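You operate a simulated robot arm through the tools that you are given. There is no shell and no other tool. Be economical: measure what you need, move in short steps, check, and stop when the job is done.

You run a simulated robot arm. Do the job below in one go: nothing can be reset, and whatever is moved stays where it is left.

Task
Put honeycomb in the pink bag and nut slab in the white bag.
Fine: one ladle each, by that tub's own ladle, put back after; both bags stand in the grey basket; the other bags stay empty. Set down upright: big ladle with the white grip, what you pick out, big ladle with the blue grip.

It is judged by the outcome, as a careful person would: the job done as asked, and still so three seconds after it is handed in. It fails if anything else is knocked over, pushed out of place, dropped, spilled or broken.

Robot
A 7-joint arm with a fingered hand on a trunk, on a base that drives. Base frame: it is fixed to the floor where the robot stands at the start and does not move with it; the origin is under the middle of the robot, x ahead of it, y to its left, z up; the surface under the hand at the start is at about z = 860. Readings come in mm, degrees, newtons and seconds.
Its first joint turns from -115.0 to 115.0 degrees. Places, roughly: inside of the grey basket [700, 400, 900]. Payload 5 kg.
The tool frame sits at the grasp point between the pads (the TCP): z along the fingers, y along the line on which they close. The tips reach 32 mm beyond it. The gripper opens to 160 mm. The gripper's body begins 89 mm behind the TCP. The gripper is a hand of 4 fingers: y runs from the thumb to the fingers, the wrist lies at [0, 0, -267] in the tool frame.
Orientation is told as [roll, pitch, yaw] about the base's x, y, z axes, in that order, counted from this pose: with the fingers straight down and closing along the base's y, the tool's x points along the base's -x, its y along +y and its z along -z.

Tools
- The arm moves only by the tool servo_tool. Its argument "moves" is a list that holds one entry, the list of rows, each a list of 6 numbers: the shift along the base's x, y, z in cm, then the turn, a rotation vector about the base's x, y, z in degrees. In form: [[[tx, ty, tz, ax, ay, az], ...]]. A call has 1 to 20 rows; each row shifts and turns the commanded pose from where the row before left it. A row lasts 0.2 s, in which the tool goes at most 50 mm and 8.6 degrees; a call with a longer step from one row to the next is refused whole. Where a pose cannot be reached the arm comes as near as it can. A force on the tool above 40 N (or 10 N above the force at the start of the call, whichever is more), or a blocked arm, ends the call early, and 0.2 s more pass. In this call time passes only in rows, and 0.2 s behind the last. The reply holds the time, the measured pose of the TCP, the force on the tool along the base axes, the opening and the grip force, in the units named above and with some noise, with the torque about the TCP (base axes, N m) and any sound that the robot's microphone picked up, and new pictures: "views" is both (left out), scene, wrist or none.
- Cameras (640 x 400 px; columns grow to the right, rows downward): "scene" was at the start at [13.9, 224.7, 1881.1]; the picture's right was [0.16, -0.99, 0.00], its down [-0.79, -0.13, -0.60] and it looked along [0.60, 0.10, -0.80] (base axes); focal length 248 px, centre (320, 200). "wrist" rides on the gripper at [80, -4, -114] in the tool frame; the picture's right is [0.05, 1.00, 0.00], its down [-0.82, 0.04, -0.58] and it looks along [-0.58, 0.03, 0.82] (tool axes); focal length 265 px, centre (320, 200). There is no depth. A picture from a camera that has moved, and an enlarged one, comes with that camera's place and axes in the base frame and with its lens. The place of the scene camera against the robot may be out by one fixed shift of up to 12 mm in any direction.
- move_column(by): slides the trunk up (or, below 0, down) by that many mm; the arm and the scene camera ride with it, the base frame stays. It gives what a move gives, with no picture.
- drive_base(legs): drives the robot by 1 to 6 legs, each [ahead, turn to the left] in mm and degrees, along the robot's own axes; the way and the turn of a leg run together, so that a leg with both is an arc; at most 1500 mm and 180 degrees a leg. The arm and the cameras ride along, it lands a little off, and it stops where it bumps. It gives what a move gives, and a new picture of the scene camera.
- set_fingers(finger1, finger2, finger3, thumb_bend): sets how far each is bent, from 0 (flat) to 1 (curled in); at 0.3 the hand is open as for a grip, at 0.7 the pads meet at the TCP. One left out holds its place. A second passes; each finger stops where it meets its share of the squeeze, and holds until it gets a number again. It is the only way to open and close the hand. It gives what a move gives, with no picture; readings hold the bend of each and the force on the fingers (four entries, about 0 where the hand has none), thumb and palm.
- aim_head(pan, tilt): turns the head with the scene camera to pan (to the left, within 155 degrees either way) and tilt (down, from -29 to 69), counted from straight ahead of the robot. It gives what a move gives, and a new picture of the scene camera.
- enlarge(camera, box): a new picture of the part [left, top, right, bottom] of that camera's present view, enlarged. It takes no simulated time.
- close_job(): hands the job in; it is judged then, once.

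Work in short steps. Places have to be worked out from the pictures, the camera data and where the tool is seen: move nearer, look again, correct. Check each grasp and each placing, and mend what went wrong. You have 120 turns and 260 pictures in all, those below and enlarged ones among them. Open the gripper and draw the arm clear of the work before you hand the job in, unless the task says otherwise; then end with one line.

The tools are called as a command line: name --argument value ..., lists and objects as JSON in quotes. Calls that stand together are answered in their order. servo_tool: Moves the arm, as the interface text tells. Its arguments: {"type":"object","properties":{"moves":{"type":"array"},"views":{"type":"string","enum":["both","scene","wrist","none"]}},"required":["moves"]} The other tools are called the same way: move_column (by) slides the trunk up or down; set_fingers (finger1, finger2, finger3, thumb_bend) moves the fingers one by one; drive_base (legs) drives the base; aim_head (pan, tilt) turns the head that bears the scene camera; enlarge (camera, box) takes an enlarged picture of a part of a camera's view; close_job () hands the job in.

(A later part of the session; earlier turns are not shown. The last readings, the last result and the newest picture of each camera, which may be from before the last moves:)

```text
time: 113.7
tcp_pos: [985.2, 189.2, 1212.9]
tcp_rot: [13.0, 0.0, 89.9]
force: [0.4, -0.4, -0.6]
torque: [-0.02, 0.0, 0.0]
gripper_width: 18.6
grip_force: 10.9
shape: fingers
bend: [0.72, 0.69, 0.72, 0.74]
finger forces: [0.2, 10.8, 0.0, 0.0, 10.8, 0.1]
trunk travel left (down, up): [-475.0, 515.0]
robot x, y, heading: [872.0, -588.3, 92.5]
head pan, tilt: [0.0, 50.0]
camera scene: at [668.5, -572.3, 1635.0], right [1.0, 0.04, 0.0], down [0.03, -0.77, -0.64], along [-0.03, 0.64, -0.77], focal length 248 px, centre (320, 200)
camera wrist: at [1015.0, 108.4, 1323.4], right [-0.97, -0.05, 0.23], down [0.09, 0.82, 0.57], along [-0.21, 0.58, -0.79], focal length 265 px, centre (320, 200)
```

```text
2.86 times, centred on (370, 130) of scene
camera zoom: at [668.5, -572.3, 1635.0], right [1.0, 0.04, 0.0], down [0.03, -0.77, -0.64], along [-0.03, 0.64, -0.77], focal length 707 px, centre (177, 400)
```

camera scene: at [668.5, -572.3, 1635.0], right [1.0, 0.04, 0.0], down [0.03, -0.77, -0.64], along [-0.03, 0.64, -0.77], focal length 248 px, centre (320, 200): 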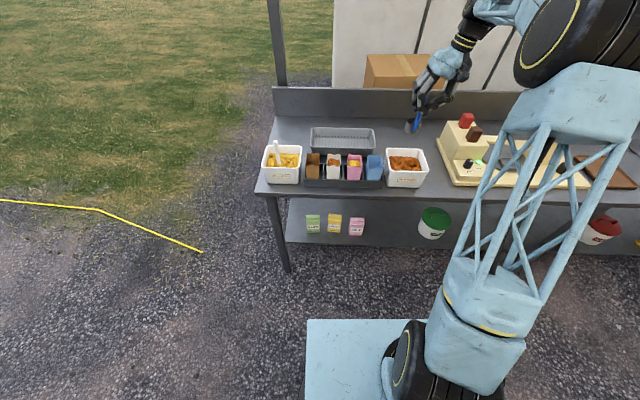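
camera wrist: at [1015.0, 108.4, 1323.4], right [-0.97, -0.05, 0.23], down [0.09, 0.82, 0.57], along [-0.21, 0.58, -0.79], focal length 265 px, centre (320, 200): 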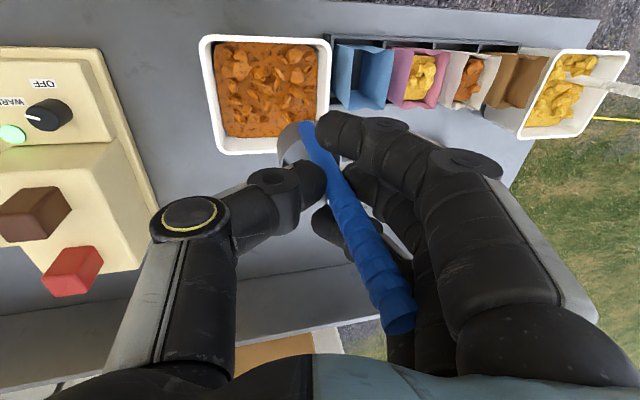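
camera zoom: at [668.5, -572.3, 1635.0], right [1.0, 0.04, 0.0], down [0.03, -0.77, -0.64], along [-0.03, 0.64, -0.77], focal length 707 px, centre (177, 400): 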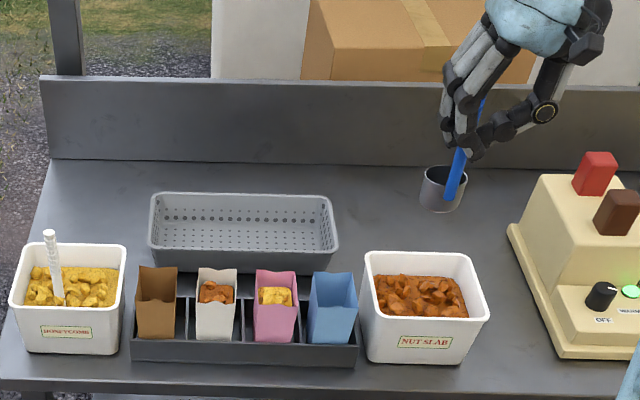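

Ladle empty and vertical over its tub. I lower it at the tub's centre line, slowly at the end.

servo_tool --moves '[[[0.6, -0.2, -4, 0, 0, 0], [0, 0, -4, 0, 0, 0], [0, 0, -4, 0, 0, 0], [0, 0, -2.5, 0, 0, 0], [0, 0, -2, 0, 0, 0], [0, 0, -1.5, 0, 0, 0], [0, 0, -1, 0, 0, 0], [0, 0, -1, 0, 0, 0], [0, 0, -1, 0, 0, 0], [0, 0, -0.7, 0, 0, 0]]]' --views "wrist"

enlarge --camera "scene" --box '[360, 90, 460, 200]'

```text
time: 115.8
tcp_pos: [989.6, 184.0, 996.0]
tcp_rot: [13.0, 0.0, 89.9]
force: [0.0, 0.5, -1.5]
torque: [0.02, -0.04, 0.0]
gripper_width: 18.6
grip_force: 10.7
shape: fingers
bend: [0.72, 0.69, 0.72, 0.74]
finger forces: [0.0, 10.8, 0.0, 0.0, 10.7, 0.0]
trunk travel left (down, up): [-475.0, 515.0]
robot x, y, heading: [870.0, -591.7, 92.2]
head pan, tilt: [0.0, 50.0]
camera wrist: at [1020.3, 104.5, 1106.3], right [-0.97, -0.05, 0.23], down [0.09, 0.82, 0.57], along [-0.21, 0.58, -0.79], focal length 265 px, centre (320, 200)
```

wrist: 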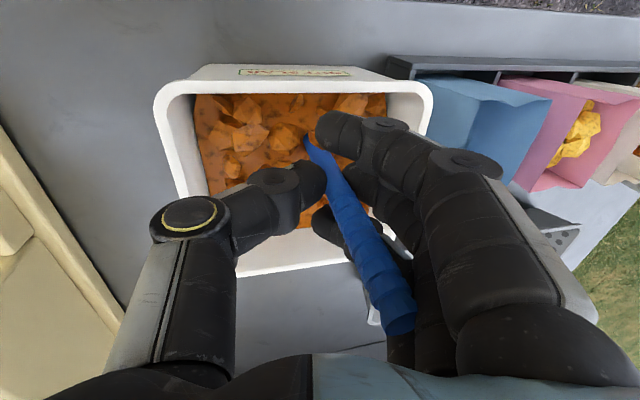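

```text
3.64 times, centred on (410, 145) of scene
camera zoom: at [668.0, -572.3, 1635.0], right [1.0, 0.04, 0.0], down [0.03, -0.77, -0.64], along [-0.03, 0.64, -0.77], focal length 900 px, centre (-7, 400)
```

zoom: 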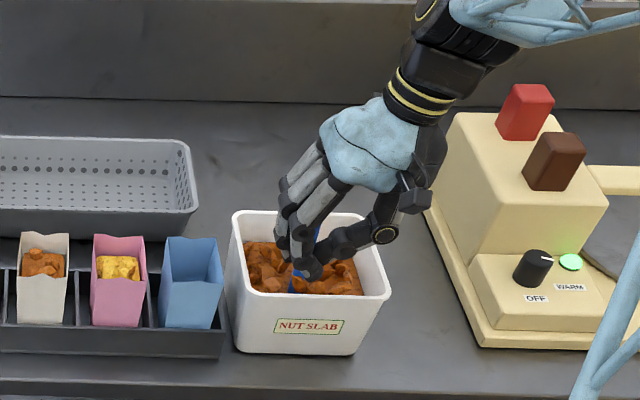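

servo_tool --moves '[[[0, 0, -0.4, 0, 0, 0], [0, 0, -0.3, 0, 0, 0]]]' --views "none"

set_fingers --finger1 0.54 --finger2 0.54 --finger3 0.54 --thumb_bend 0.54

servo_tool --moves '[[[0, 0, 2, 0, -4, 0], [0, 0, 3, 0, -5, 0], [0, 0, 4, 0, -4, 0], [0, 0, 4, 0, 0, 0], [0, 0, 4, 0, 0, 0], [0, 0, 4, 0, 0, 0]]]' --views "both"

enlarge --camera "scene" --box '[290, 100, 450, 200]'

```text
time: 116.5
tcp_pos: [988.8, 186.6, 989.6]
tcp_rot: [13.2, 0.1, 89.7]
force: [0.6, -1.1, -1.2]
torque: [-0.01, -0.04, 0.0]
gripper_width: 18.8
grip_force: 11.0
shape: fingers
bend: [0.72, 0.69, 0.72, 0.74]
finger forces: [0.1, 10.8, 0.0, 0.0, 10.7, 0.0]
trunk travel left (down, up): [-475.0, 515.0]
robot x, y, heading: [871.5, -590.9, 92.3]
head pan, tilt: [0.0, 50.0]
```

```text
time: 117.5
tcp_pos: [988.4, 186.0, 988.3]
tcp_rot: [13.0, 0.0, 89.9]
force: [-0.7, 0.6, 0.2]
torque: [0.02, -0.01, -0.03]
gripper_width: 74.9
grip_force: 0.1
shape: fingers
bend: [0.54, 0.54, 0.54, 0.54]
finger forces: [0.1, 0.0, 0.0, 0.0, 0.0, 0.1]
trunk travel left (down, up): [-475.0, 515.0]
robot x, y, heading: [872.6, -588.5, 92.3]
head pan, tilt: [0.0, 50.0]
```

```text
time: 118.8
tcp_pos: [990.0, 186.4, 1199.4]
tcp_rot: [0.1, 0.0, 89.8]
force: [-0.2, -0.3, 1.3]
torque: [-0.02, 0.03, -0.02]
gripper_width: 75.0
grip_force: 0.2
shape: fingers
bend: [0.54, 0.54, 0.54, 0.54]
finger forces: [0.1, 0.1, 0.0, 0.1, 0.0, 0.0]
trunk travel left (down, up): [-475.0, 515.0]
robot x, y, heading: [871.1, -592.1, 92.2]
head pan, tilt: [0.0, 50.0]
camera scene: at [667.7, -572.8, 1634.9], right [1.0, 0.04, 0.0], down [0.03, -0.77, -0.64], along [-0.03, 0.64, -0.77], focal length 248 px, centre (320, 200)
camera wrist: at [994.4, 106.1, 1313.9], right [-1.0, -0.05, 0.0], down [-0.04, 0.82, 0.58], along [-0.03, 0.58, -0.82], focal length 265 px, centre (320, 200)
```

scene: 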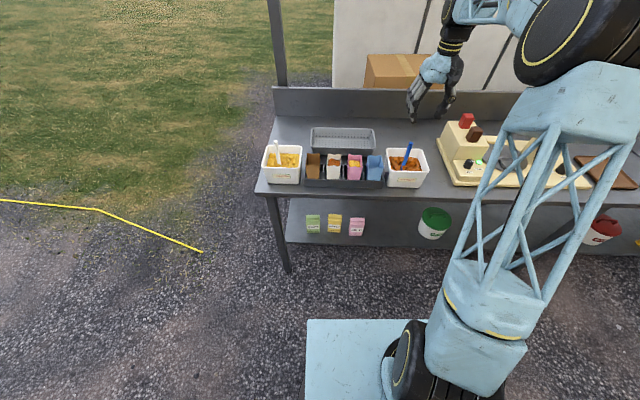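
wrist: 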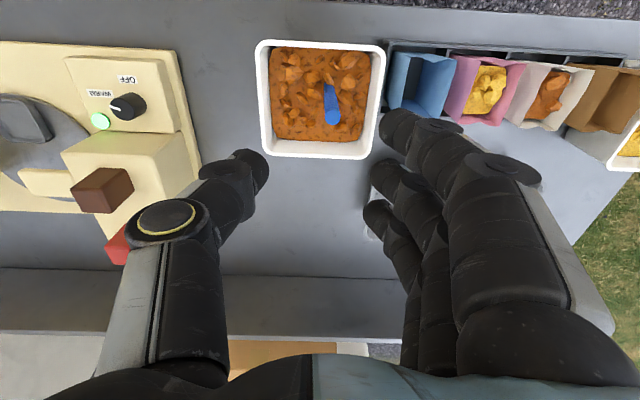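

```text
4.00 times, centred on (370, 150) of scene
camera zoom: at [667.7, -572.8, 1634.9], right [1.0, 0.04, 0.0], down [0.03, -0.77, -0.64], along [-0.03, 0.64, -0.77], focal length 990 px, centre (120, 400)
```

zoom: 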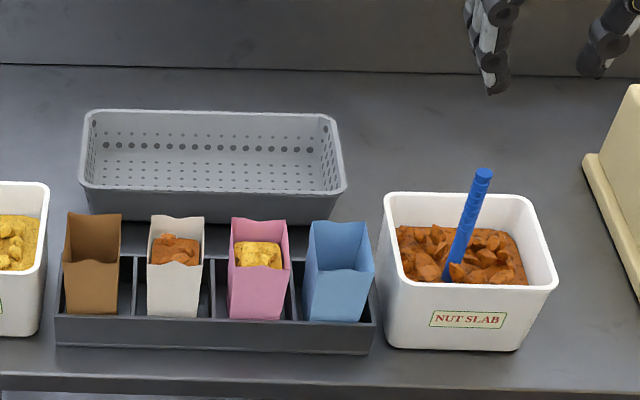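

Both ladles are back upright. Next the bags: I drive forward to the earlier close stand so that the basket is in reach, then bring the hand above the pink bag with the closing axis along y.

drive_base --legs '[[140, 0]]'

servo_tool --moves '[[[-1, -1, 0, 0, 0, -5], [-2, -1.5, 0, 0, 0, -8], [-2, -1.5, 0, 0, 0, -8], [-2, -1.5, 0, 0, 0, -8], [-2, -1.5, 0, 0, 0, -8], [-2, -1.5, 0, 0, 0, -8], [-2, -1.5, 0, 0, 0, -8], [-2, -1.5, 0, 0, 0, -8], [-2, -1, 0, 0, 0, -8], [-2, -1, 0, 0, 0, -8], [-2, -1, 0, 0, 0, -8], [-1, -0.5, 0, 0, 0, -5]]]' --views "both"

enlarge --camera "wrist" --box '[200, 0, 400, 125]'

```text
time: 120.2
tcp_pos: [988.9, 325.6, 1199.8]
tcp_rot: [0.1, 0.0, 89.5]
force: [0.2, 0.0, -0.2]
torque: [0.0, -0.04, -0.04]
gripper_width: 75.1
grip_force: 0.0
shape: fingers
bend: [0.54, 0.54, 0.54, 0.54]
finger forces: [0.1, 0.1, 0.0, 0.0, 0.0, 0.1]
trunk travel left (down, up): [-475.0, 515.0]
robot x, y, heading: [861.8, -450.4, 92.1]
head pan, tilt: [0.0, 50.0]
camera scene: at [662.7, -431.1, 1634.9], right [1.0, 0.04, 0.0], down [0.03, -0.77, -0.64], along [-0.02, 0.64, -0.77], focal length 248 px, centre (320, 200)
```

scene: 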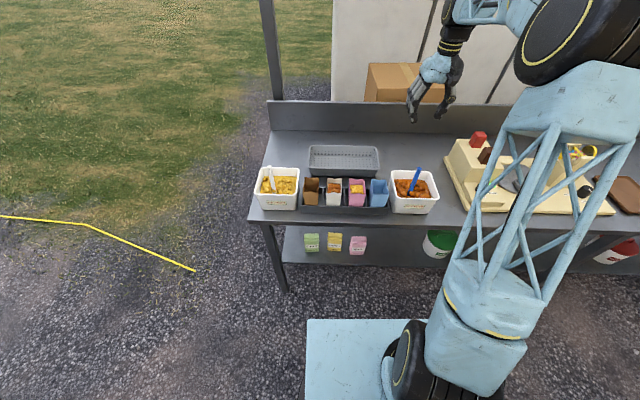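

```text
time: 122.8
tcp_pos: [768.4, 176.4, 1197.3]
tcp_rot: [0.2, 0.0, -0.6]
force: [-0.5, -0.6, 1.4]
torque: [-0.01, 0.0, -0.01]
gripper_width: 74.9
grip_force: 0.1
shape: fingers
bend: [0.54, 0.54, 0.54, 0.54]
finger forces: [0.0, 0.0, 0.0, 0.1, 0.0, 0.1]
trunk travel left (down, up): [-475.0, 515.0]
robot x, y, heading: [865.5, -449.6, 91.8]
head pan, tilt: [0.0, 50.0]
camera scene: at [662.2, -432.0, 1634.9], right [1.0, 0.04, 0.0], down [0.03, -0.77, -0.64], along [-0.02, 0.64, -0.77], focal length 248 px, centre (320, 200)
camera wrist: at [688.9, 172.5, 1312.1], right [-0.04, 1.0, 0.0], down [0.82, 0.03, 0.58], along [0.58, 0.02, -0.82], focal length 265 px, centre (320, 200)
```

scene: 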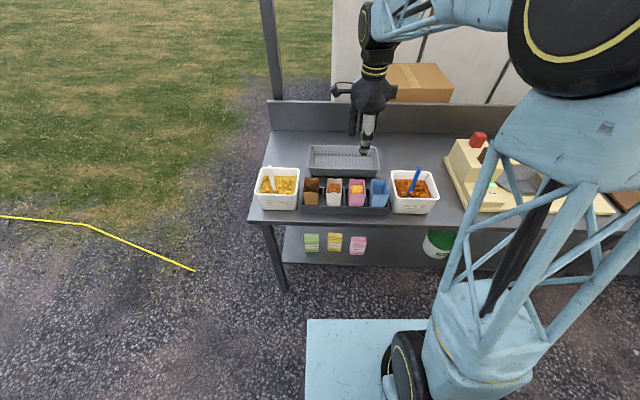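
wrist: 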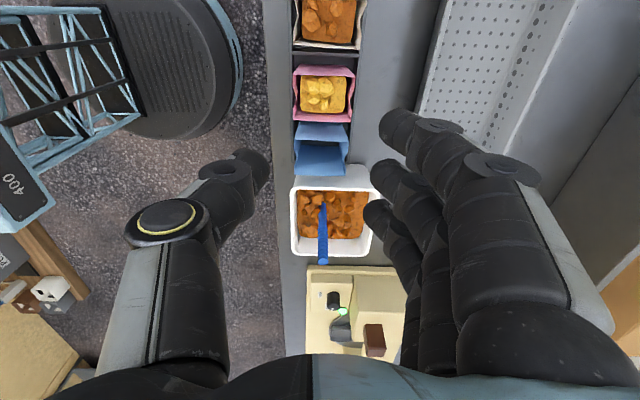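

```text
3.20 times, centred on (300, 62) of wrist
camera zoom: at [688.9, 172.5, 1312.1], right [-0.04, 1.0, 0.0], down [0.82, 0.03, 0.58], along [0.58, 0.02, -0.82], focal length 849 px, centre (384, 640)
```

zoom: 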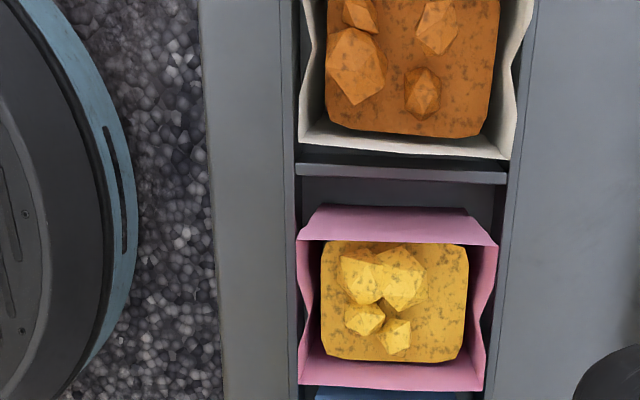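

Pink bag centre ≈ (773, 179), opening ≈53×72 mm. I open the hand to ~120 mm, centre it and descend partway.

set_fingers --finger1 0.43 --finger2 0.43 --finger3 0.43 --thumb_bend 0.43

servo_tool --moves '[[[0.5, 0.3, -3, 0, 0, 0.6], [0, 0, -4, 0, 0, 0], [0, 0, -4, 0, 0, 0], [0, 0, -4, 0, 0, 0], [0, 0, -3, 0, 0, 0]]]' --views "both"

enlarge --camera "scene" --box '[290, 120, 410, 220]'

```text
time: 123.8
tcp_pos: [768.6, 175.9, 1198.3]
tcp_rot: [0.1, -0.1, -0.5]
force: [-0.8, -0.5, -0.7]
torque: [-0.01, -0.02, -0.02]
gripper_width: 118.4
grip_force: 0.0
shape: fingers
bend: [0.43, 0.43, 0.43, 0.43]
finger forces: [0.0, 0.0, 0.0, 0.1, 0.0, 0.0]
trunk travel left (down, up): [-475.0, 515.0]
robot x, y, heading: [866.6, -455.0, 92.2]
head pan, tilt: [0.0, 50.0]
```

```text
time: 125.0
tcp_pos: [772.5, 178.7, 1019.0]
tcp_rot: [0.0, 0.0, 0.1]
force: [0.2, -0.4, 1.1]
torque: [-0.02, -0.02, 0.01]
gripper_width: 118.8
grip_force: 0.1
shape: fingers
bend: [0.43, 0.43, 0.43, 0.43]
finger forces: [0.0, 0.0, 0.0, 0.0, 0.0, 0.0]
trunk travel left (down, up): [-475.0, 515.0]
robot x, y, heading: [868.7, -450.9, 92.2]
head pan, tilt: [0.0, 50.0]
camera scene: at [662.4, -431.6, 1634.9], right [1.0, 0.04, 0.0], down [0.03, -0.77, -0.64], along [-0.02, 0.64, -0.77], focal length 248 px, centre (320, 200)
camera wrist: at [692.6, 175.2, 1133.9], right [-0.05, 1.0, 0.0], down [0.82, 0.04, 0.58], along [0.58, 0.03, -0.82], focal length 265 px, centre (320, 200)
```

scene: 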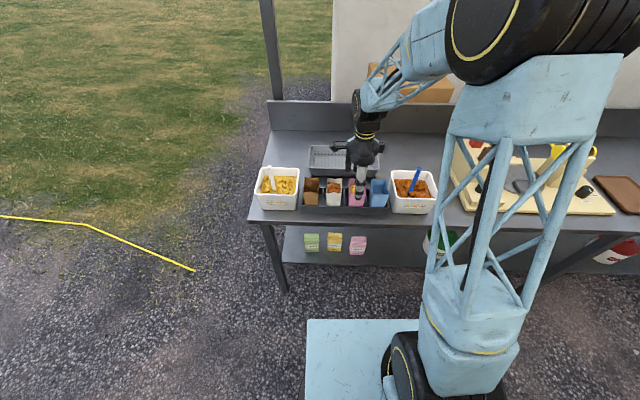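
wrist: 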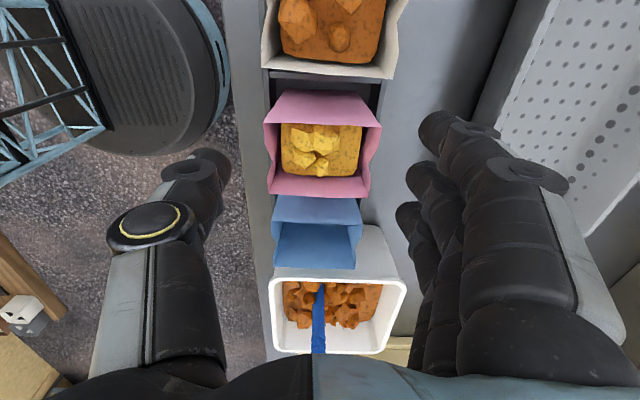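

```text
4.00 times, centred on (350, 170) of scene
camera zoom: at [662.4, -431.6, 1634.9], right [1.0, 0.04, 0.0], down [0.03, -0.77, -0.64], along [-0.02, 0.64, -0.77], focal length 990 px, centre (200, 320)
```

zoom: 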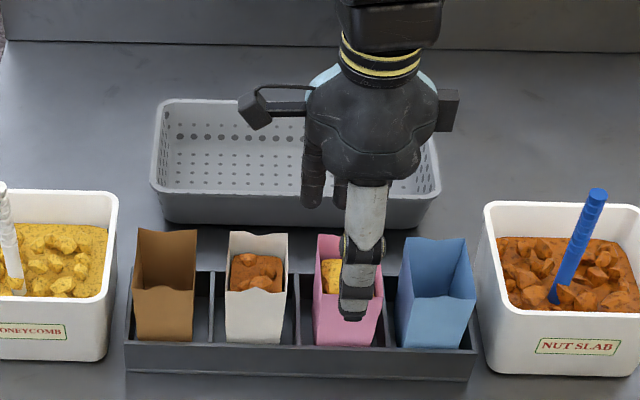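

Well centred (bag ≈ (770, 180)). I descend to z≈955 and close on the bag.

servo_tool --moves '[[[-0.3, 0.1, -3, 0, 0, 0], [0, 0, -3.4, 0, 0, 0]]]' --views "wrist"

set_fingers --finger1 0.62 --finger2 0.62 --finger3 0.62 --thumb_bend 0.62

enlarge --camera "wrist" --box '[160, 50, 480, 250]'

```text
time: 125.6
tcp_pos: [768.7, 182.2, 955.7]
tcp_rot: [0.2, 0.0, 0.1]
force: [-0.8, 0.1, 0.2]
torque: [0.02, -0.02, 0.0]
gripper_width: 118.5
grip_force: 0.0
shape: fingers
bend: [0.43, 0.43, 0.43, 0.43]
finger forces: [0.0, 0.0, 0.0, 0.1, 0.0, 0.1]
trunk travel left (down, up): [-475.0, 515.0]
robot x, y, heading: [867.3, -452.3, 91.8]
head pan, tilt: [0.0, 50.0]
camera wrist: at [689.7, 176.9, 1069.6], right [-0.05, 1.0, 0.0], down [0.82, 0.04, 0.58], along [0.58, 0.03, -0.82], focal length 265 px, centre (320, 200)
```

wrist: 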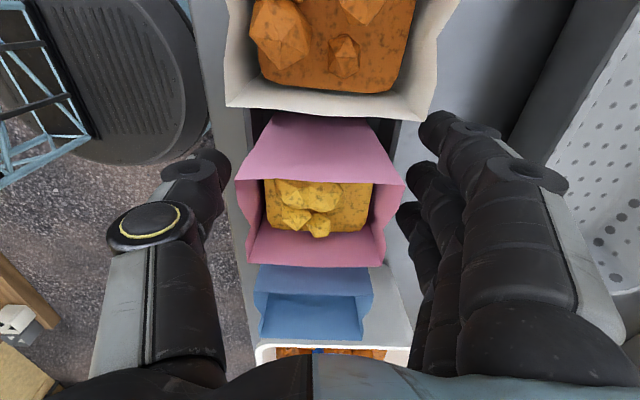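

```text
time: 126.6
tcp_pos: [768.7, 180.2, 955.7]
tcp_rot: [0.1, 0.0, 0.1]
force: [1.0, -0.8, -0.1]
torque: [-0.04, -0.01, -0.04]
gripper_width: 63.7
grip_force: 16.9
shape: fingers
bend: [0.62, 0.53, 0.53, 0.57]
finger forces: [0.1, 8.6, 8.4, 0.0, 17.1, 0.1]
trunk travel left (down, up): [-475.0, 515.0]
robot x, y, heading: [865.0, -449.2, 91.9]
head pan, tilt: [0.0, 50.0]
```

```text
2.00 times, centred on (320, 150) of wrist
camera zoom: at [689.6, 176.2, 1070.2], right [-0.05, 1.0, 0.0], down [0.82, 0.04, 0.58], along [0.58, 0.03, -0.82], focal length 531 px, centre (320, 300)
```

zoom: 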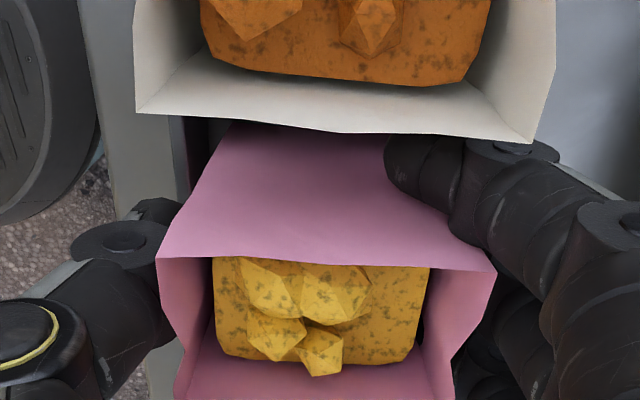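

Thumb and two fingers hold the bag (17 N); finger 1 missed into the gap, so I open finger 1 again and lift slowly.

set_fingers --finger1 0.4

servo_tool --moves '[[[0, 0, 1, 0, 0, 0], [0, 0, 1.5, 0, 0, 0], [0, 0, 2, 0, 0, 0], [0, 0, 2, 0, 0, 0]]]' --views "both"

enlarge --camera "scene" --box '[290, 120, 410, 220]'

```text
time: 127.6
tcp_pos: [768.7, 180.8, 955.8]
tcp_rot: [0.2, -0.1, 0.0]
force: [-0.3, 0.1, -0.2]
torque: [-0.05, 0.0, -0.01]
gripper_width: 105.4
grip_force: 16.5
shape: fingers
bend: [0.4, 0.53, 0.53, 0.57]
finger forces: [0.0, 8.7, 8.4, 0.0, 17.0, 0.1]
trunk travel left (down, up): [-475.0, 515.0]
robot x, y, heading: [863.3, -455.5, 92.2]
head pan, tilt: [0.0, 50.0]
```

```text
time: 128.6
tcp_pos: [771.5, 179.7, 1021.2]
tcp_rot: [0.1, 0.0, 0.2]
force: [-0.1, 0.3, -1.0]
torque: [-0.03, 0.01, -0.02]
gripper_width: 105.2
grip_force: 17.2
shape: fingers
bend: [0.4, 0.53, 0.53, 0.57]
finger forces: [0.1, 8.7, 8.4, 0.0, 16.9, 0.0]
trunk travel left (down, up): [-475.0, 515.0]
robot x, y, heading: [867.4, -450.8, 92.0]
head pan, tilt: [0.0, 50.0]
camera scene: at [662.5, -432.1, 1634.9], right [1.0, 0.04, 0.0], down [0.03, -0.77, -0.64], along [-0.02, 0.64, -0.77], focal length 248 px, centre (320, 200)
camera wrist: at [691.3, 175.3, 1135.1], right [-0.05, 1.0, 0.0], down [0.82, 0.04, 0.58], along [0.58, 0.03, -0.82], focal length 265 px, centre (320, 200)
```

scene: 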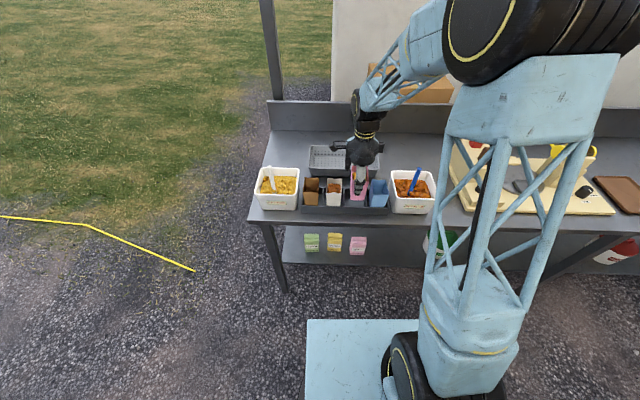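
wrist: 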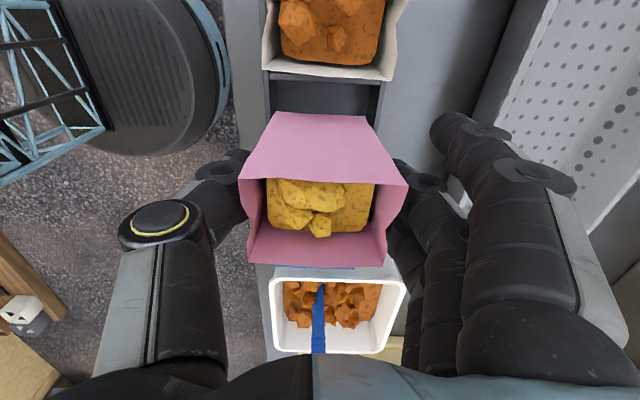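

```text
4.00 times, centred on (350, 170) of scene
camera zoom: at [662.5, -432.1, 1634.9], right [1.0, 0.04, 0.0], down [0.03, -0.77, -0.64], along [-0.02, 0.64, -0.77], focal length 990 px, centre (200, 320)
```

zoom: 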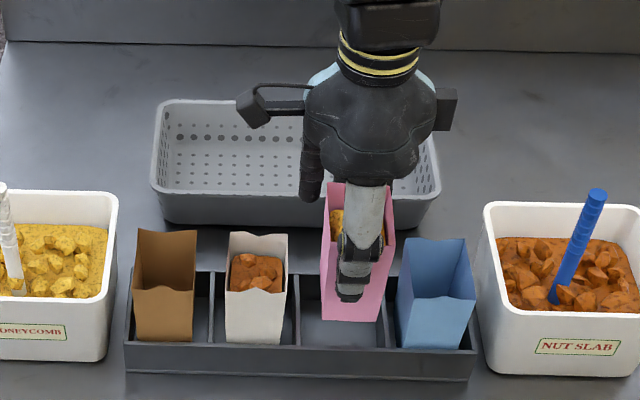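

The pink bag is lifted upright and full. I raise it, turn +90°, and carry it over the basket.

servo_tool --moves '[[[0, 0, 3, 0, 0, 0], [0, 0, 4, 0, 0, 4], [0, 1, 3, 0, 0, 7], [0.2, 2, 0, 0, 0, 8], [0.2, 2, 0, 0, 0, 8], [0.3, 2, 0, 0, 0, 8], [0.3, 2.5, 0, 0, 0, 8], [0.3, 2.5, 0, 0, 0, 8], [0.3, 2.5, 0, 0, 0, 8], [0.3, 2.5, 0, 0, 0, 8], [0.3, 2, 0, 0, 0, 8], [0.2, 1.5, 0, 0, 0, 8], [0, 0.5, 0, 0, 0, 7]]]' --views "both"

enlarge --camera "scene" --box '[280, 100, 420, 200]'

```text
time: 131.4
tcp_pos: [794.2, 388.6, 1119.3]
tcp_rot: [0.1, -0.1, 90.2]
force: [0.4, 0.7, -0.1]
torque: [-0.05, 0.01, 0.0]
gripper_width: 105.3
grip_force: 16.9
shape: fingers
bend: [0.4, 0.53, 0.53, 0.57]
finger forces: [0.0, 8.6, 8.1, 0.0, 16.7, 0.0]
trunk travel left (down, up): [-475.0, 515.0]
robot x, y, heading: [863.6, -448.5, 92.0]
head pan, tilt: [0.0, 50.0]
camera scene: at [662.5, -431.6, 1634.9], right [1.0, 0.04, 0.0], down [0.03, -0.77, -0.64], along [-0.02, 0.64, -0.77], focal length 248 px, centre (320, 200)
camera wrist: at [800.1, 308.9, 1234.3], right [-1.0, -0.06, 0.0], down [-0.04, 0.82, 0.58], along [-0.03, 0.58, -0.82], focal length 265 px, centre (320, 200)
```

scene: 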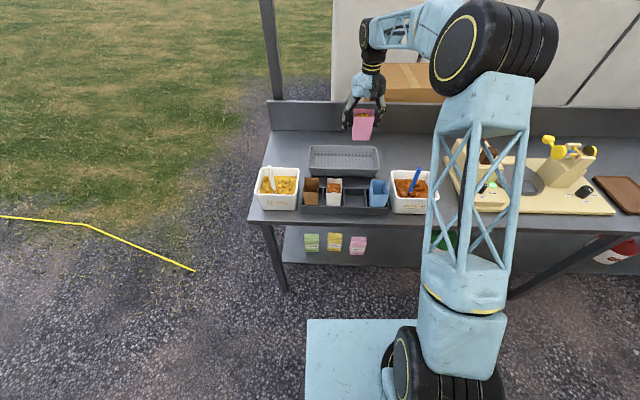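
wrist: 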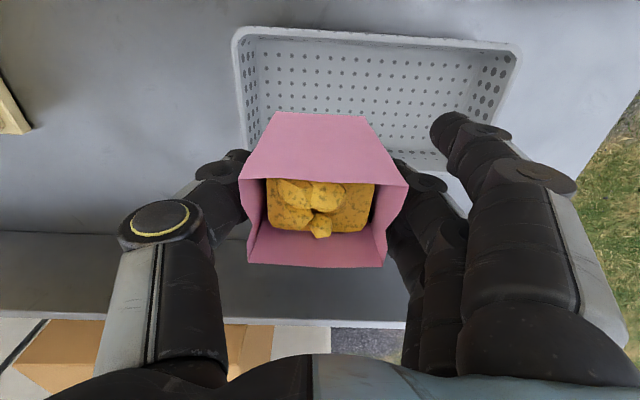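

```text
4.00 times, centred on (350, 150) of scene
camera zoom: at [662.5, -431.6, 1634.9], right [1.0, 0.04, 0.0], down [0.03, -0.77, -0.64], along [-0.02, 0.64, -0.77], focal length 990 px, centre (200, 400)
```

zoom: 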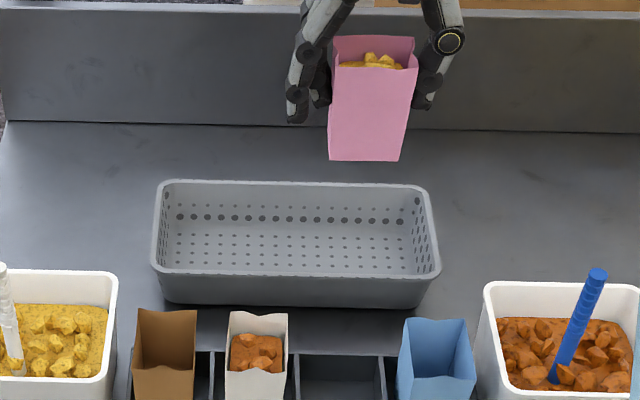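

Basket spans about x 592–887, y 325–470. I lower the bag to about (785, 397), stopping just above the floor.

servo_tool --moves '[[[-0.9, 0.8, -3, 0, 0, 0], [0, 0, -3.5, 0, 0, 0], [0, 0, -3.5, 0, 0, 0], [0, 0, -2.5, 0, 0, 0], [0, 0, -1.5, 0, 0, 0], [0, 0, -0.8, 0, 0, 0]]]' --views "both"

enlarge --camera "scene" --box '[280, 100, 420, 200]'

```text
time: 132.8
tcp_pos: [786.5, 397.9, 972.5]
tcp_rot: [0.1, 0.1, 90.0]
force: [-0.4, 0.1, -0.1]
torque: [-0.01, 0.0, -0.01]
gripper_width: 105.3
grip_force: 16.3
shape: fingers
bend: [0.4, 0.53, 0.53, 0.57]
finger forces: [0.1, 8.6, 8.0, 0.0, 16.5, 0.0]
trunk travel left (down, up): [-475.0, 515.0]
robot x, y, heading: [862.8, -450.4, 92.1]
head pan, tilt: [0.0, 50.0]
camera scene: at [662.5, -431.8, 1634.9], right [1.0, 0.04, 0.0], down [0.03, -0.77, -0.64], along [-0.02, 0.64, -0.77], focal length 248 px, centre (320, 200)
camera wrist: at [791.2, 316.9, 1086.2], right [-1.0, -0.05, 0.0], down [-0.04, 0.82, 0.58], along [-0.03, 0.58, -0.82], focal length 265 px, centre (320, 200)
```

scene: 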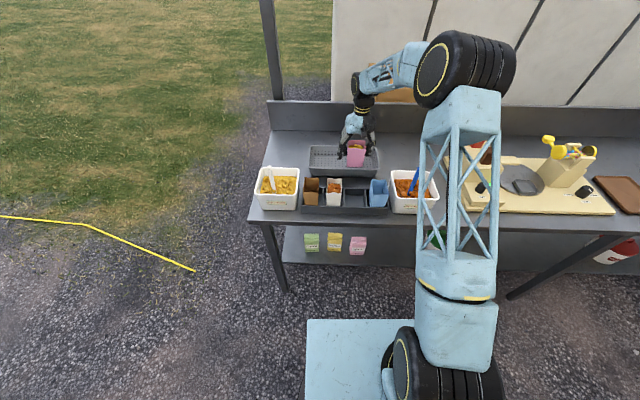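
wrist: 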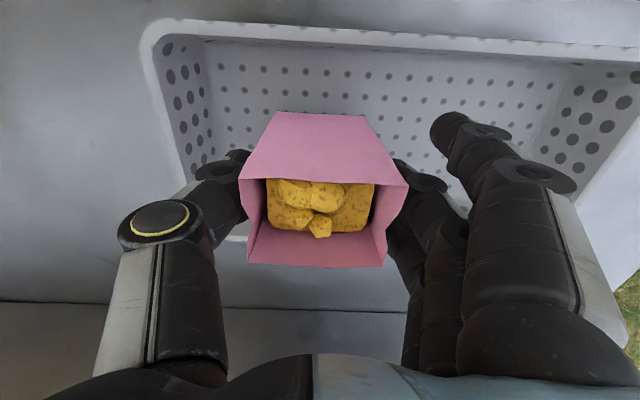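

```text
4.00 times, centred on (350, 150) of scene
camera zoom: at [662.5, -431.8, 1634.9], right [1.0, 0.04, 0.0], down [0.03, -0.77, -0.64], along [-0.02, 0.64, -0.77], focal length 990 px, centre (200, 400)
```

zoom: 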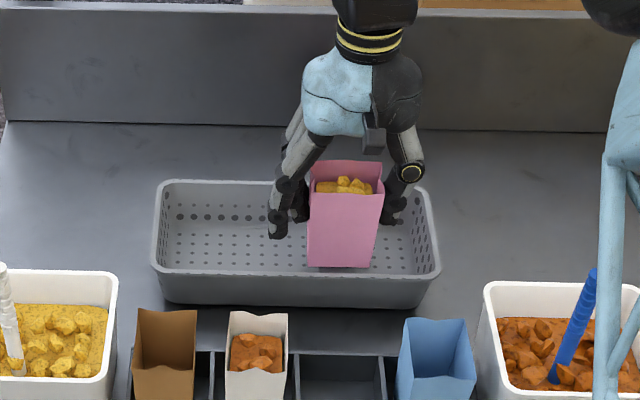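

Bag is well inside the basket. I lower in small steps to touch the floor.

servo_tool --moves '[[[0, 0, -0.5, 0, 0, 0], [0, 0, -0.4, 0, 0, 0], [0, 0, -0.3, 0, 0, 0]]]' --views "none"

```text
time: 133.6
tcp_pos: [785.5, 395.7, 960.9]
tcp_rot: [0.1, 0.0, 90.2]
force: [0.0, -0.1, 0.0]
torque: [-0.04, 0.0, -0.03]
gripper_width: 105.4
grip_force: 16.7
shape: fingers
bend: [0.4, 0.53, 0.53, 0.57]
finger forces: [0.1, 8.6, 8.1, 0.1, 16.5, 0.0]
trunk travel left (down, up): [-475.0, 515.0]
robot x, y, heading: [870.3, -451.0, 91.8]
head pan, tilt: [0.0, 50.0]
```

servo_tool --moves '[[[0, 0, -0.2, 0, 0, 0], [0, 0, -0.2, 0, 0, 0]]]' --views "none"

servo_tool --moves '[[[0, 0, -0.2, 0, 0, 0]]]' --views "scene"

enlarge --camera "scene" --box '[310, 120, 390, 180]'

```text
time: 134.2
tcp_pos: [787.1, 397.3, 955.3]
tcp_rot: [0.1, 0.0, 90.1]
force: [-0.6, 0.1, -0.8]
torque: [0.0, 0.0, 0.07]
gripper_width: 105.4
grip_force: 16.8
shape: fingers
bend: [0.4, 0.53, 0.53, 0.57]
finger forces: [0.1, 8.6, 8.0, 0.1, 16.5, 0.0]
trunk travel left (down, up): [-475.0, 515.0]
robot x, y, heading: [865.9, -450.2, 92.3]
head pan, tilt: [0.0, 50.0]
```

```text
time: 134.6
tcp_pos: [785.8, 397.8, 953.3]
tcp_rot: [0.1, 0.0, 90.0]
force: [-0.2, 0.9, -0.4]
torque: [-0.01, 0.0, -0.03]
gripper_width: 105.2
grip_force: 16.7
shape: fingers
bend: [0.4, 0.53, 0.53, 0.57]
finger forces: [0.0, 8.6, 8.2, 0.0, 16.7, 0.0]
trunk travel left (down, up): [-475.0, 515.0]
robot x, y, heading: [866.2, -450.0, 92.1]
head pan, tilt: [0.0, 50.0]
camera scene: at [662.5, -431.9, 1634.9], right [1.0, 0.04, 0.0], down [0.03, -0.77, -0.64], along [-0.02, 0.64, -0.77], focal length 248 px, centre (320, 200)
```

scene: 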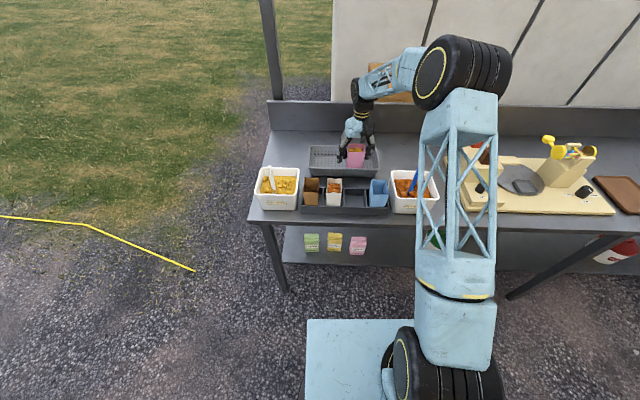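

```text
6.67 times, centred on (350, 150) of scene
camera zoom: at [662.5, -431.9, 1634.9], right [1.0, 0.04, 0.0], down [0.03, -0.77, -0.64], along [-0.02, 0.64, -0.77], focal length 1650 px, centre (120, 533)
```

zoom: 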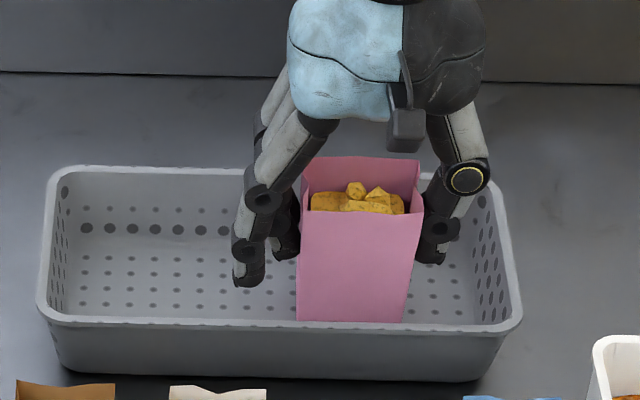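

servo_tool --moves '[[[0, 0, -0.2, 0, 0, 0]]]' --views "none"

servo_tool --moves '[[[0, 0, -0.2, 0, 0, 0]]]' --views "none"

servo_tool --moves '[[[0, 0, -0.2, 0, 0, 0]]]' --views "none"

```text
time: 135.0
tcp_pos: [785.4, 397.1, 953.4]
tcp_rot: [0.1, -0.2, 90.1]
force: [1.6, -0.3, 7.9]
torque: [0.05, 0.16, -0.03]
gripper_width: 105.3
grip_force: 16.6
shape: fingers
bend: [0.4, 0.53, 0.53, 0.57]
finger forces: [0.1, 8.4, 7.9, 0.0, 17.4, 0.0]
trunk travel left (down, up): [-475.0, 515.0]
robot x, y, heading: [865.3, -447.8, 92.3]
head pan, tilt: [0.0, 50.0]
```

```text
time: 135.4
tcp_pos: [785.8, 398.6, 952.9]
tcp_rot: [0.1, 0.0, 90.0]
force: [2.6, -0.4, 18.5]
torque: [0.14, 0.15, 0.04]
gripper_width: 105.5
grip_force: 17.4
shape: fingers
bend: [0.4, 0.53, 0.54, 0.57]
finger forces: [0.0, 8.5, 8.2, 0.1, 18.3, 0.0]
trunk travel left (down, up): [-475.0, 515.0]
robot x, y, heading: [868.1, -451.4, 91.9]
head pan, tilt: [0.0, 50.0]
```

```text
time: 135.8
tcp_pos: [786.4, 397.1, 945.1]
tcp_rot: [0.1, 0.1, 90.1]
force: [0.7, 1.0, 6.0]
torque: [0.03, -0.02, -0.05]
gripper_width: 104.6
grip_force: 14.0
shape: fingers
bend: [0.4, 0.53, 0.54, 0.58]
finger forces: [0.1, 7.7, 6.2, 0.0, 14.7, 0.0]
trunk travel left (down, up): [-475.0, 515.0]
robot x, y, heading: [865.9, -450.1, 92.2]
head pan, tilt: [0.0, 50.0]
```

The bag stands on the basket floor. I release with a small opening and draw up.

set_fingers --finger1 0.45 --finger2 0.46 --finger3 0.46 --thumb_bend 0.49

servo_tool --moves '[[[0, 0, 1, 0, 0, 0], [0, 0, 3, 0, 0, 0], [0, 0, 4, 0, 0, 0], [0, 0, 4, 0, 0, 0], [0, 0, 4, 0, 0, 0]]]' --views "both"

enlarge --camera "scene" --box '[300, 120, 400, 210]'

```text
time: 136.8
tcp_pos: [785.7, 396.5, 947.6]
tcp_rot: [0.1, 0.0, 90.2]
force: [-0.3, 0.2, -0.1]
torque: [0.06, 0.02, 0.02]
gripper_width: 103.2
grip_force: 0.1
shape: fingers
bend: [0.45, 0.46, 0.46, 0.49]
finger forces: [0.0, 0.0, 0.0, 0.0, 0.0, 0.0]
trunk travel left (down, up): [-475.0, 515.0]
robot x, y, heading: [865.1, -449.6, 91.9]
head pan, tilt: [0.0, 50.0]
```

```text
time: 138.0
tcp_pos: [787.1, 395.1, 1106.6]
tcp_rot: [0.1, -0.1, 90.2]
force: [0.7, -0.7, 0.9]
torque: [0.0, 0.03, -0.01]
gripper_width: 103.2
grip_force: 0.0
shape: fingers
bend: [0.45, 0.46, 0.46, 0.49]
finger forces: [0.0, 0.0, 0.0, 0.0, 0.0, 0.1]
trunk travel left (down, up): [-475.0, 515.0]
robot x, y, heading: [867.2, -453.5, 92.1]
head pan, tilt: [0.0, 50.0]
camera scene: at [662.5, -432.2, 1634.9], right [1.0, 0.04, 0.0], down [0.03, -0.77, -0.64], along [-0.02, 0.64, -0.77], focal length 248 px, centre (320, 200)
camera wrist: at [792.3, 315.3, 1220.8], right [-1.0, -0.05, 0.0], down [-0.04, 0.82, 0.58], along [-0.03, 0.58, -0.82], focal length 265 px, centre (320, 200)
```

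scene: 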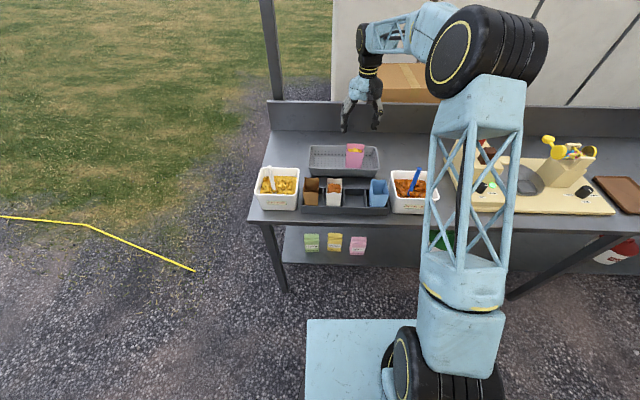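
wrist: 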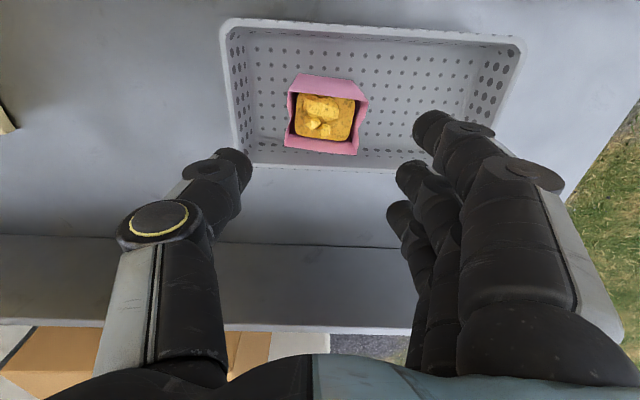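

```text
4.44 times, centred on (350, 165) of scene
camera zoom: at [662.5, -432.2, 1634.9], right [1.0, 0.04, 0.0], down [0.03, -0.77, -0.64], along [-0.02, 0.64, -0.77], focal length 1100 px, centre (187, 356)
```

zoom: 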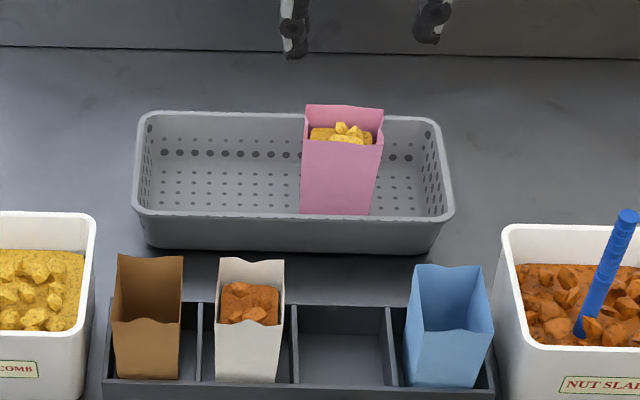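

Pink bag stands upright in the basket. Now I go for the white bag the same way: rise, turn back and look from above.

servo_tool --moves '[[[0, 0, 4, 0, 0, 0], [0, 0, 4, 0, 0, -6], [-0.8, -2, 0, 0, 0, -8], [-0.9, -2.2, 0, 0, 0, -8], [-0.9, -2.2, 0, 0, 0, -8], [-1, -2.2, 0, 0, 0, -8], [-1, -2.2, 0, 0, 0, -8], [-1, -2.2, 0, 0, 0, -8], [-1, -2.2, 0, 0, 0, -8], [-1, -2.2, 0, 0, 0, -8], [-1, -2.1, 0, 0, 0, -8], [-1, -2, 0, 0, 0, -8], [0, 0, -3, 0, 0, -4]]]' --views "both"

enlarge --camera "wrist" --box '[220, 20, 420, 145]'

```text
time: 140.8
tcp_pos: [689.6, 181.3, 1159.1]
tcp_rot: [0.1, -0.1, 0.1]
force: [0.5, -0.9, -0.2]
torque: [0.0, -0.01, 0.02]
gripper_width: 103.3
grip_force: 0.1
shape: fingers
bend: [0.45, 0.46, 0.46, 0.49]
finger forces: [0.0, 0.0, 0.1, 0.0, 0.1, 0.0]
trunk travel left (down, up): [-475.0, 515.0]
robot x, y, heading: [866.8, -448.0, 92.3]
head pan, tilt: [0.0, 50.0]
camera scene: at [662.2, -431.7, 1634.9], right [1.0, 0.04, 0.0], down [0.03, -0.77, -0.64], along [-0.02, 0.64, -0.77], focal length 248 px, centre (320, 200)
camera wrist: at [609.4, 177.4, 1273.0], right [-0.05, 1.0, 0.0], down [0.82, 0.04, 0.58], along [0.58, 0.03, -0.82], focal length 265 px, centre (320, 200)
```

scene: 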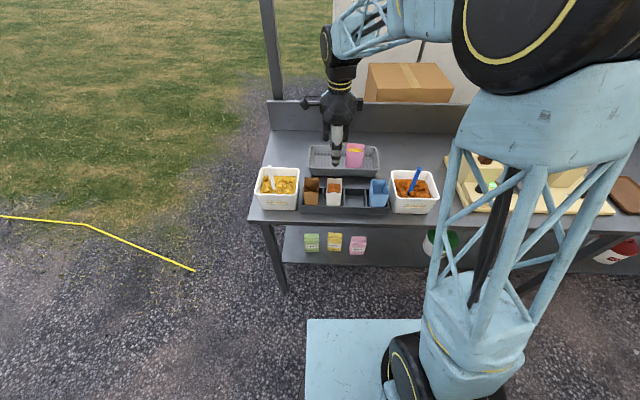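
wrist: 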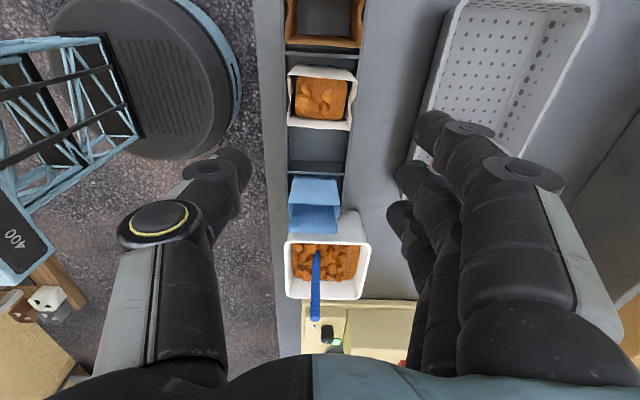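

```text
3.20 times, centred on (320, 82) of wrist
camera zoom: at [609.4, 177.4, 1273.0], right [-0.05, 1.0, 0.0], down [0.82, 0.04, 0.58], along [0.58, 0.03, -0.82], focal length 849 px, centre (320, 576)
```

zoom: 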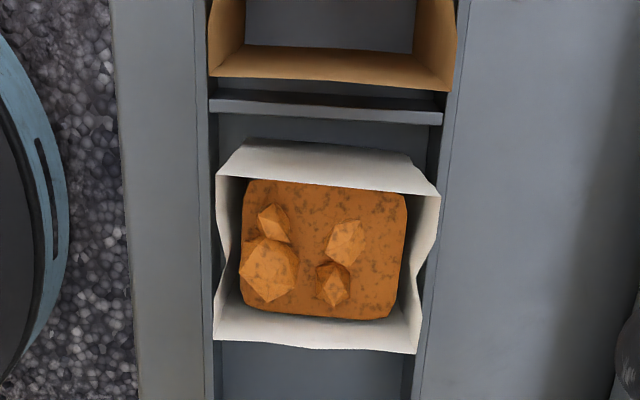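

White bag centre ≈ (689, 182). I open, centre, and descend to grip height.

set_fingers --finger1 0.43 --finger2 0.43 --finger3 0.43 --thumb_bend 0.43

servo_tool --moves '[[[0.1, 0.1, -4, 0, 0, 0], [0, 0, -4, 0, 0, 0], [0, 0, -4, 0, 0, 0], [0, 0, -3.5, 0, 0, 0], [0, 0, -3, 0, 0, 0], [0, 0, -1.9, 0, 0, 0]]]' --views "wrist"

```text
time: 141.8
tcp_pos: [689.0, 181.5, 1159.2]
tcp_rot: [0.1, -0.1, 0.1]
force: [0.3, -0.3, -0.8]
torque: [-0.04, 0.01, -0.02]
gripper_width: 118.4
grip_force: 0.1
shape: fingers
bend: [0.43, 0.43, 0.43, 0.43]
finger forces: [0.0, 0.0, 0.1, 0.0, 0.0, 0.1]
trunk travel left (down, up): [-475.0, 515.0]
robot x, y, heading: [866.9, -449.5, 92.0]
head pan, tilt: [0.0, 50.0]
```

```text
time: 143.2
tcp_pos: [693.2, 183.4, 953.2]
tcp_rot: [0.0, 0.0, 0.1]
force: [-0.2, -0.9, -0.1]
torque: [0.01, -0.02, 0.0]
gripper_width: 118.9
grip_force: 0.0
shape: fingers
bend: [0.43, 0.43, 0.43, 0.43]
finger forces: [0.1, 0.0, 0.0, 0.1, 0.0, 0.0]
trunk travel left (down, up): [-475.0, 515.0]
robot x, y, heading: [865.7, -450.1, 92.2]
head pan, tilt: [0.0, 50.0]
camera wrist: at [612.9, 178.7, 1068.1], right [-0.05, 1.0, 0.0], down [0.82, 0.04, 0.58], along [0.58, 0.03, -0.82], focal length 265 px, centre (320, 200)
```

wrist: 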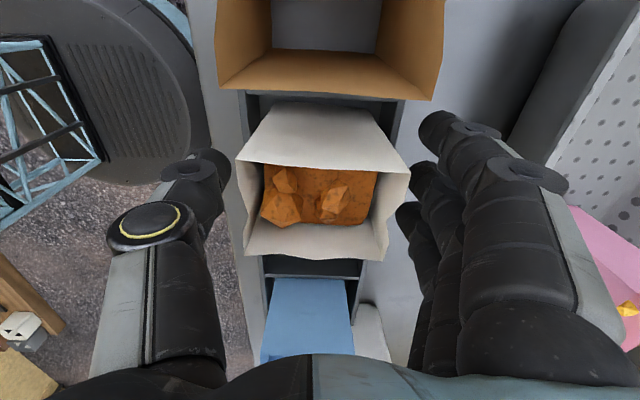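

Centred. I close thumb and fingers on the white bag.

set_fingers --finger1 0.54 --finger2 0.62 --finger3 0.62 --thumb_bend 0.62

enlarge --camera "wrist" --box '[160, 50, 480, 250]'

```text
time: 144.2
tcp_pos: [691.6, 182.6, 954.9]
tcp_rot: [0.1, 0.0, 0.2]
force: [0.4, -0.5, -0.5]
torque: [-0.03, 0.02, 0.02]
gripper_width: 79.4
grip_force: 22.2
shape: fingers
bend: [0.53, 0.52, 0.56, 0.57]
finger forces: [6.6, 8.2, 14.2, 0.0, 16.1, 0.0]
trunk travel left (down, up): [-475.0, 515.0]
robot x, y, heading: [867.2, -449.7, 92.1]
head pan, tilt: [0.0, 50.0]
```

```text
2.00 times, centred on (320, 150) of wrist
camera zoom: at [612.9, 178.6, 1068.6], right [-0.05, 1.0, 0.0], down [0.82, 0.04, 0.58], along [0.58, 0.03, -0.82], focal length 531 px, centre (320, 300)
```

zoom: 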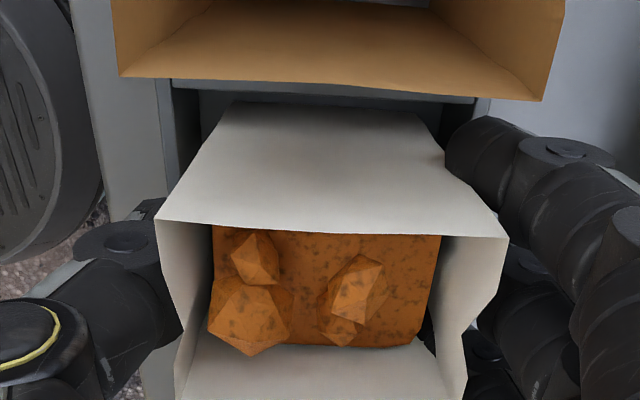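

All three fingers and the thumb hold. I lift slowly.

servo_tool --moves '[[[0, 0, 1, 0, 0, 0], [0, 0, 1.5, 0, 0, 0], [0, 0, 2, 0, 0, 0], [0, 0, 2.5, 0, 0, 0]]]' --views "both"

enlarge --camera "scene" --box '[290, 120, 410, 220]'

```text
time: 145.2
tcp_pos: [689.8, 182.4, 1023.2]
tcp_rot: [0.1, 0.0, 0.1]
force: [0.8, -0.8, -0.7]
torque: [0.0, -0.02, 0.02]
gripper_width: 79.1
grip_force: 22.3
shape: fingers
bend: [0.53, 0.52, 0.56, 0.57]
finger forces: [6.7, 8.3, 14.0, 0.0, 16.1, 0.0]
trunk travel left (down, up): [-475.0, 515.0]
robot x, y, heading: [867.2, -453.9, 92.1]
head pan, tilt: [0.0, 50.0]
camera scene: at [662.5, -432.1, 1634.9], right [1.0, 0.04, 0.0], down [0.03, -0.77, -0.64], along [-0.02, 0.64, -0.77], focal length 248 px, centre (320, 200)
camera wrist: at [611.1, 179.6, 1137.0], right [-0.05, 1.0, 0.0], down [0.82, 0.04, 0.58], along [0.58, 0.03, -0.82], focal length 265 px, centre (320, 200)
```

scene: 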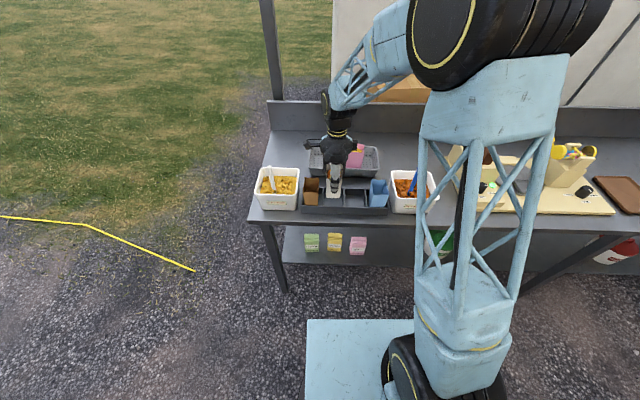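
wrist: 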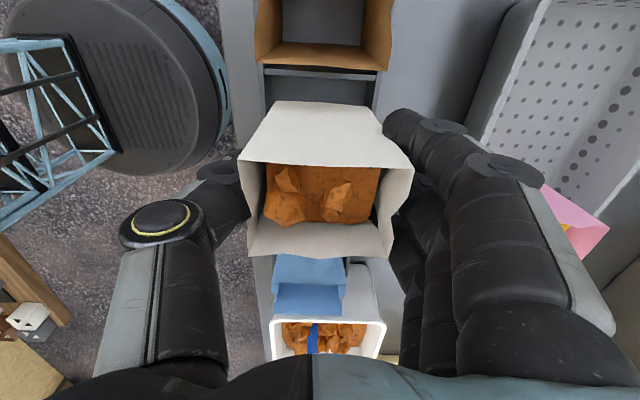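

```text
4.00 times, centred on (350, 170) of scene
camera zoom: at [662.5, -432.1, 1634.9], right [1.0, 0.04, 0.0], down [0.03, -0.77, -0.64], along [-0.02, 0.64, -0.77], focal length 990 px, centre (200, 320)
```

zoom: 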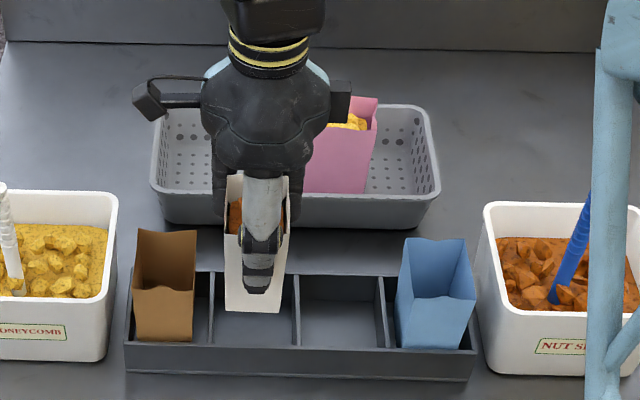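

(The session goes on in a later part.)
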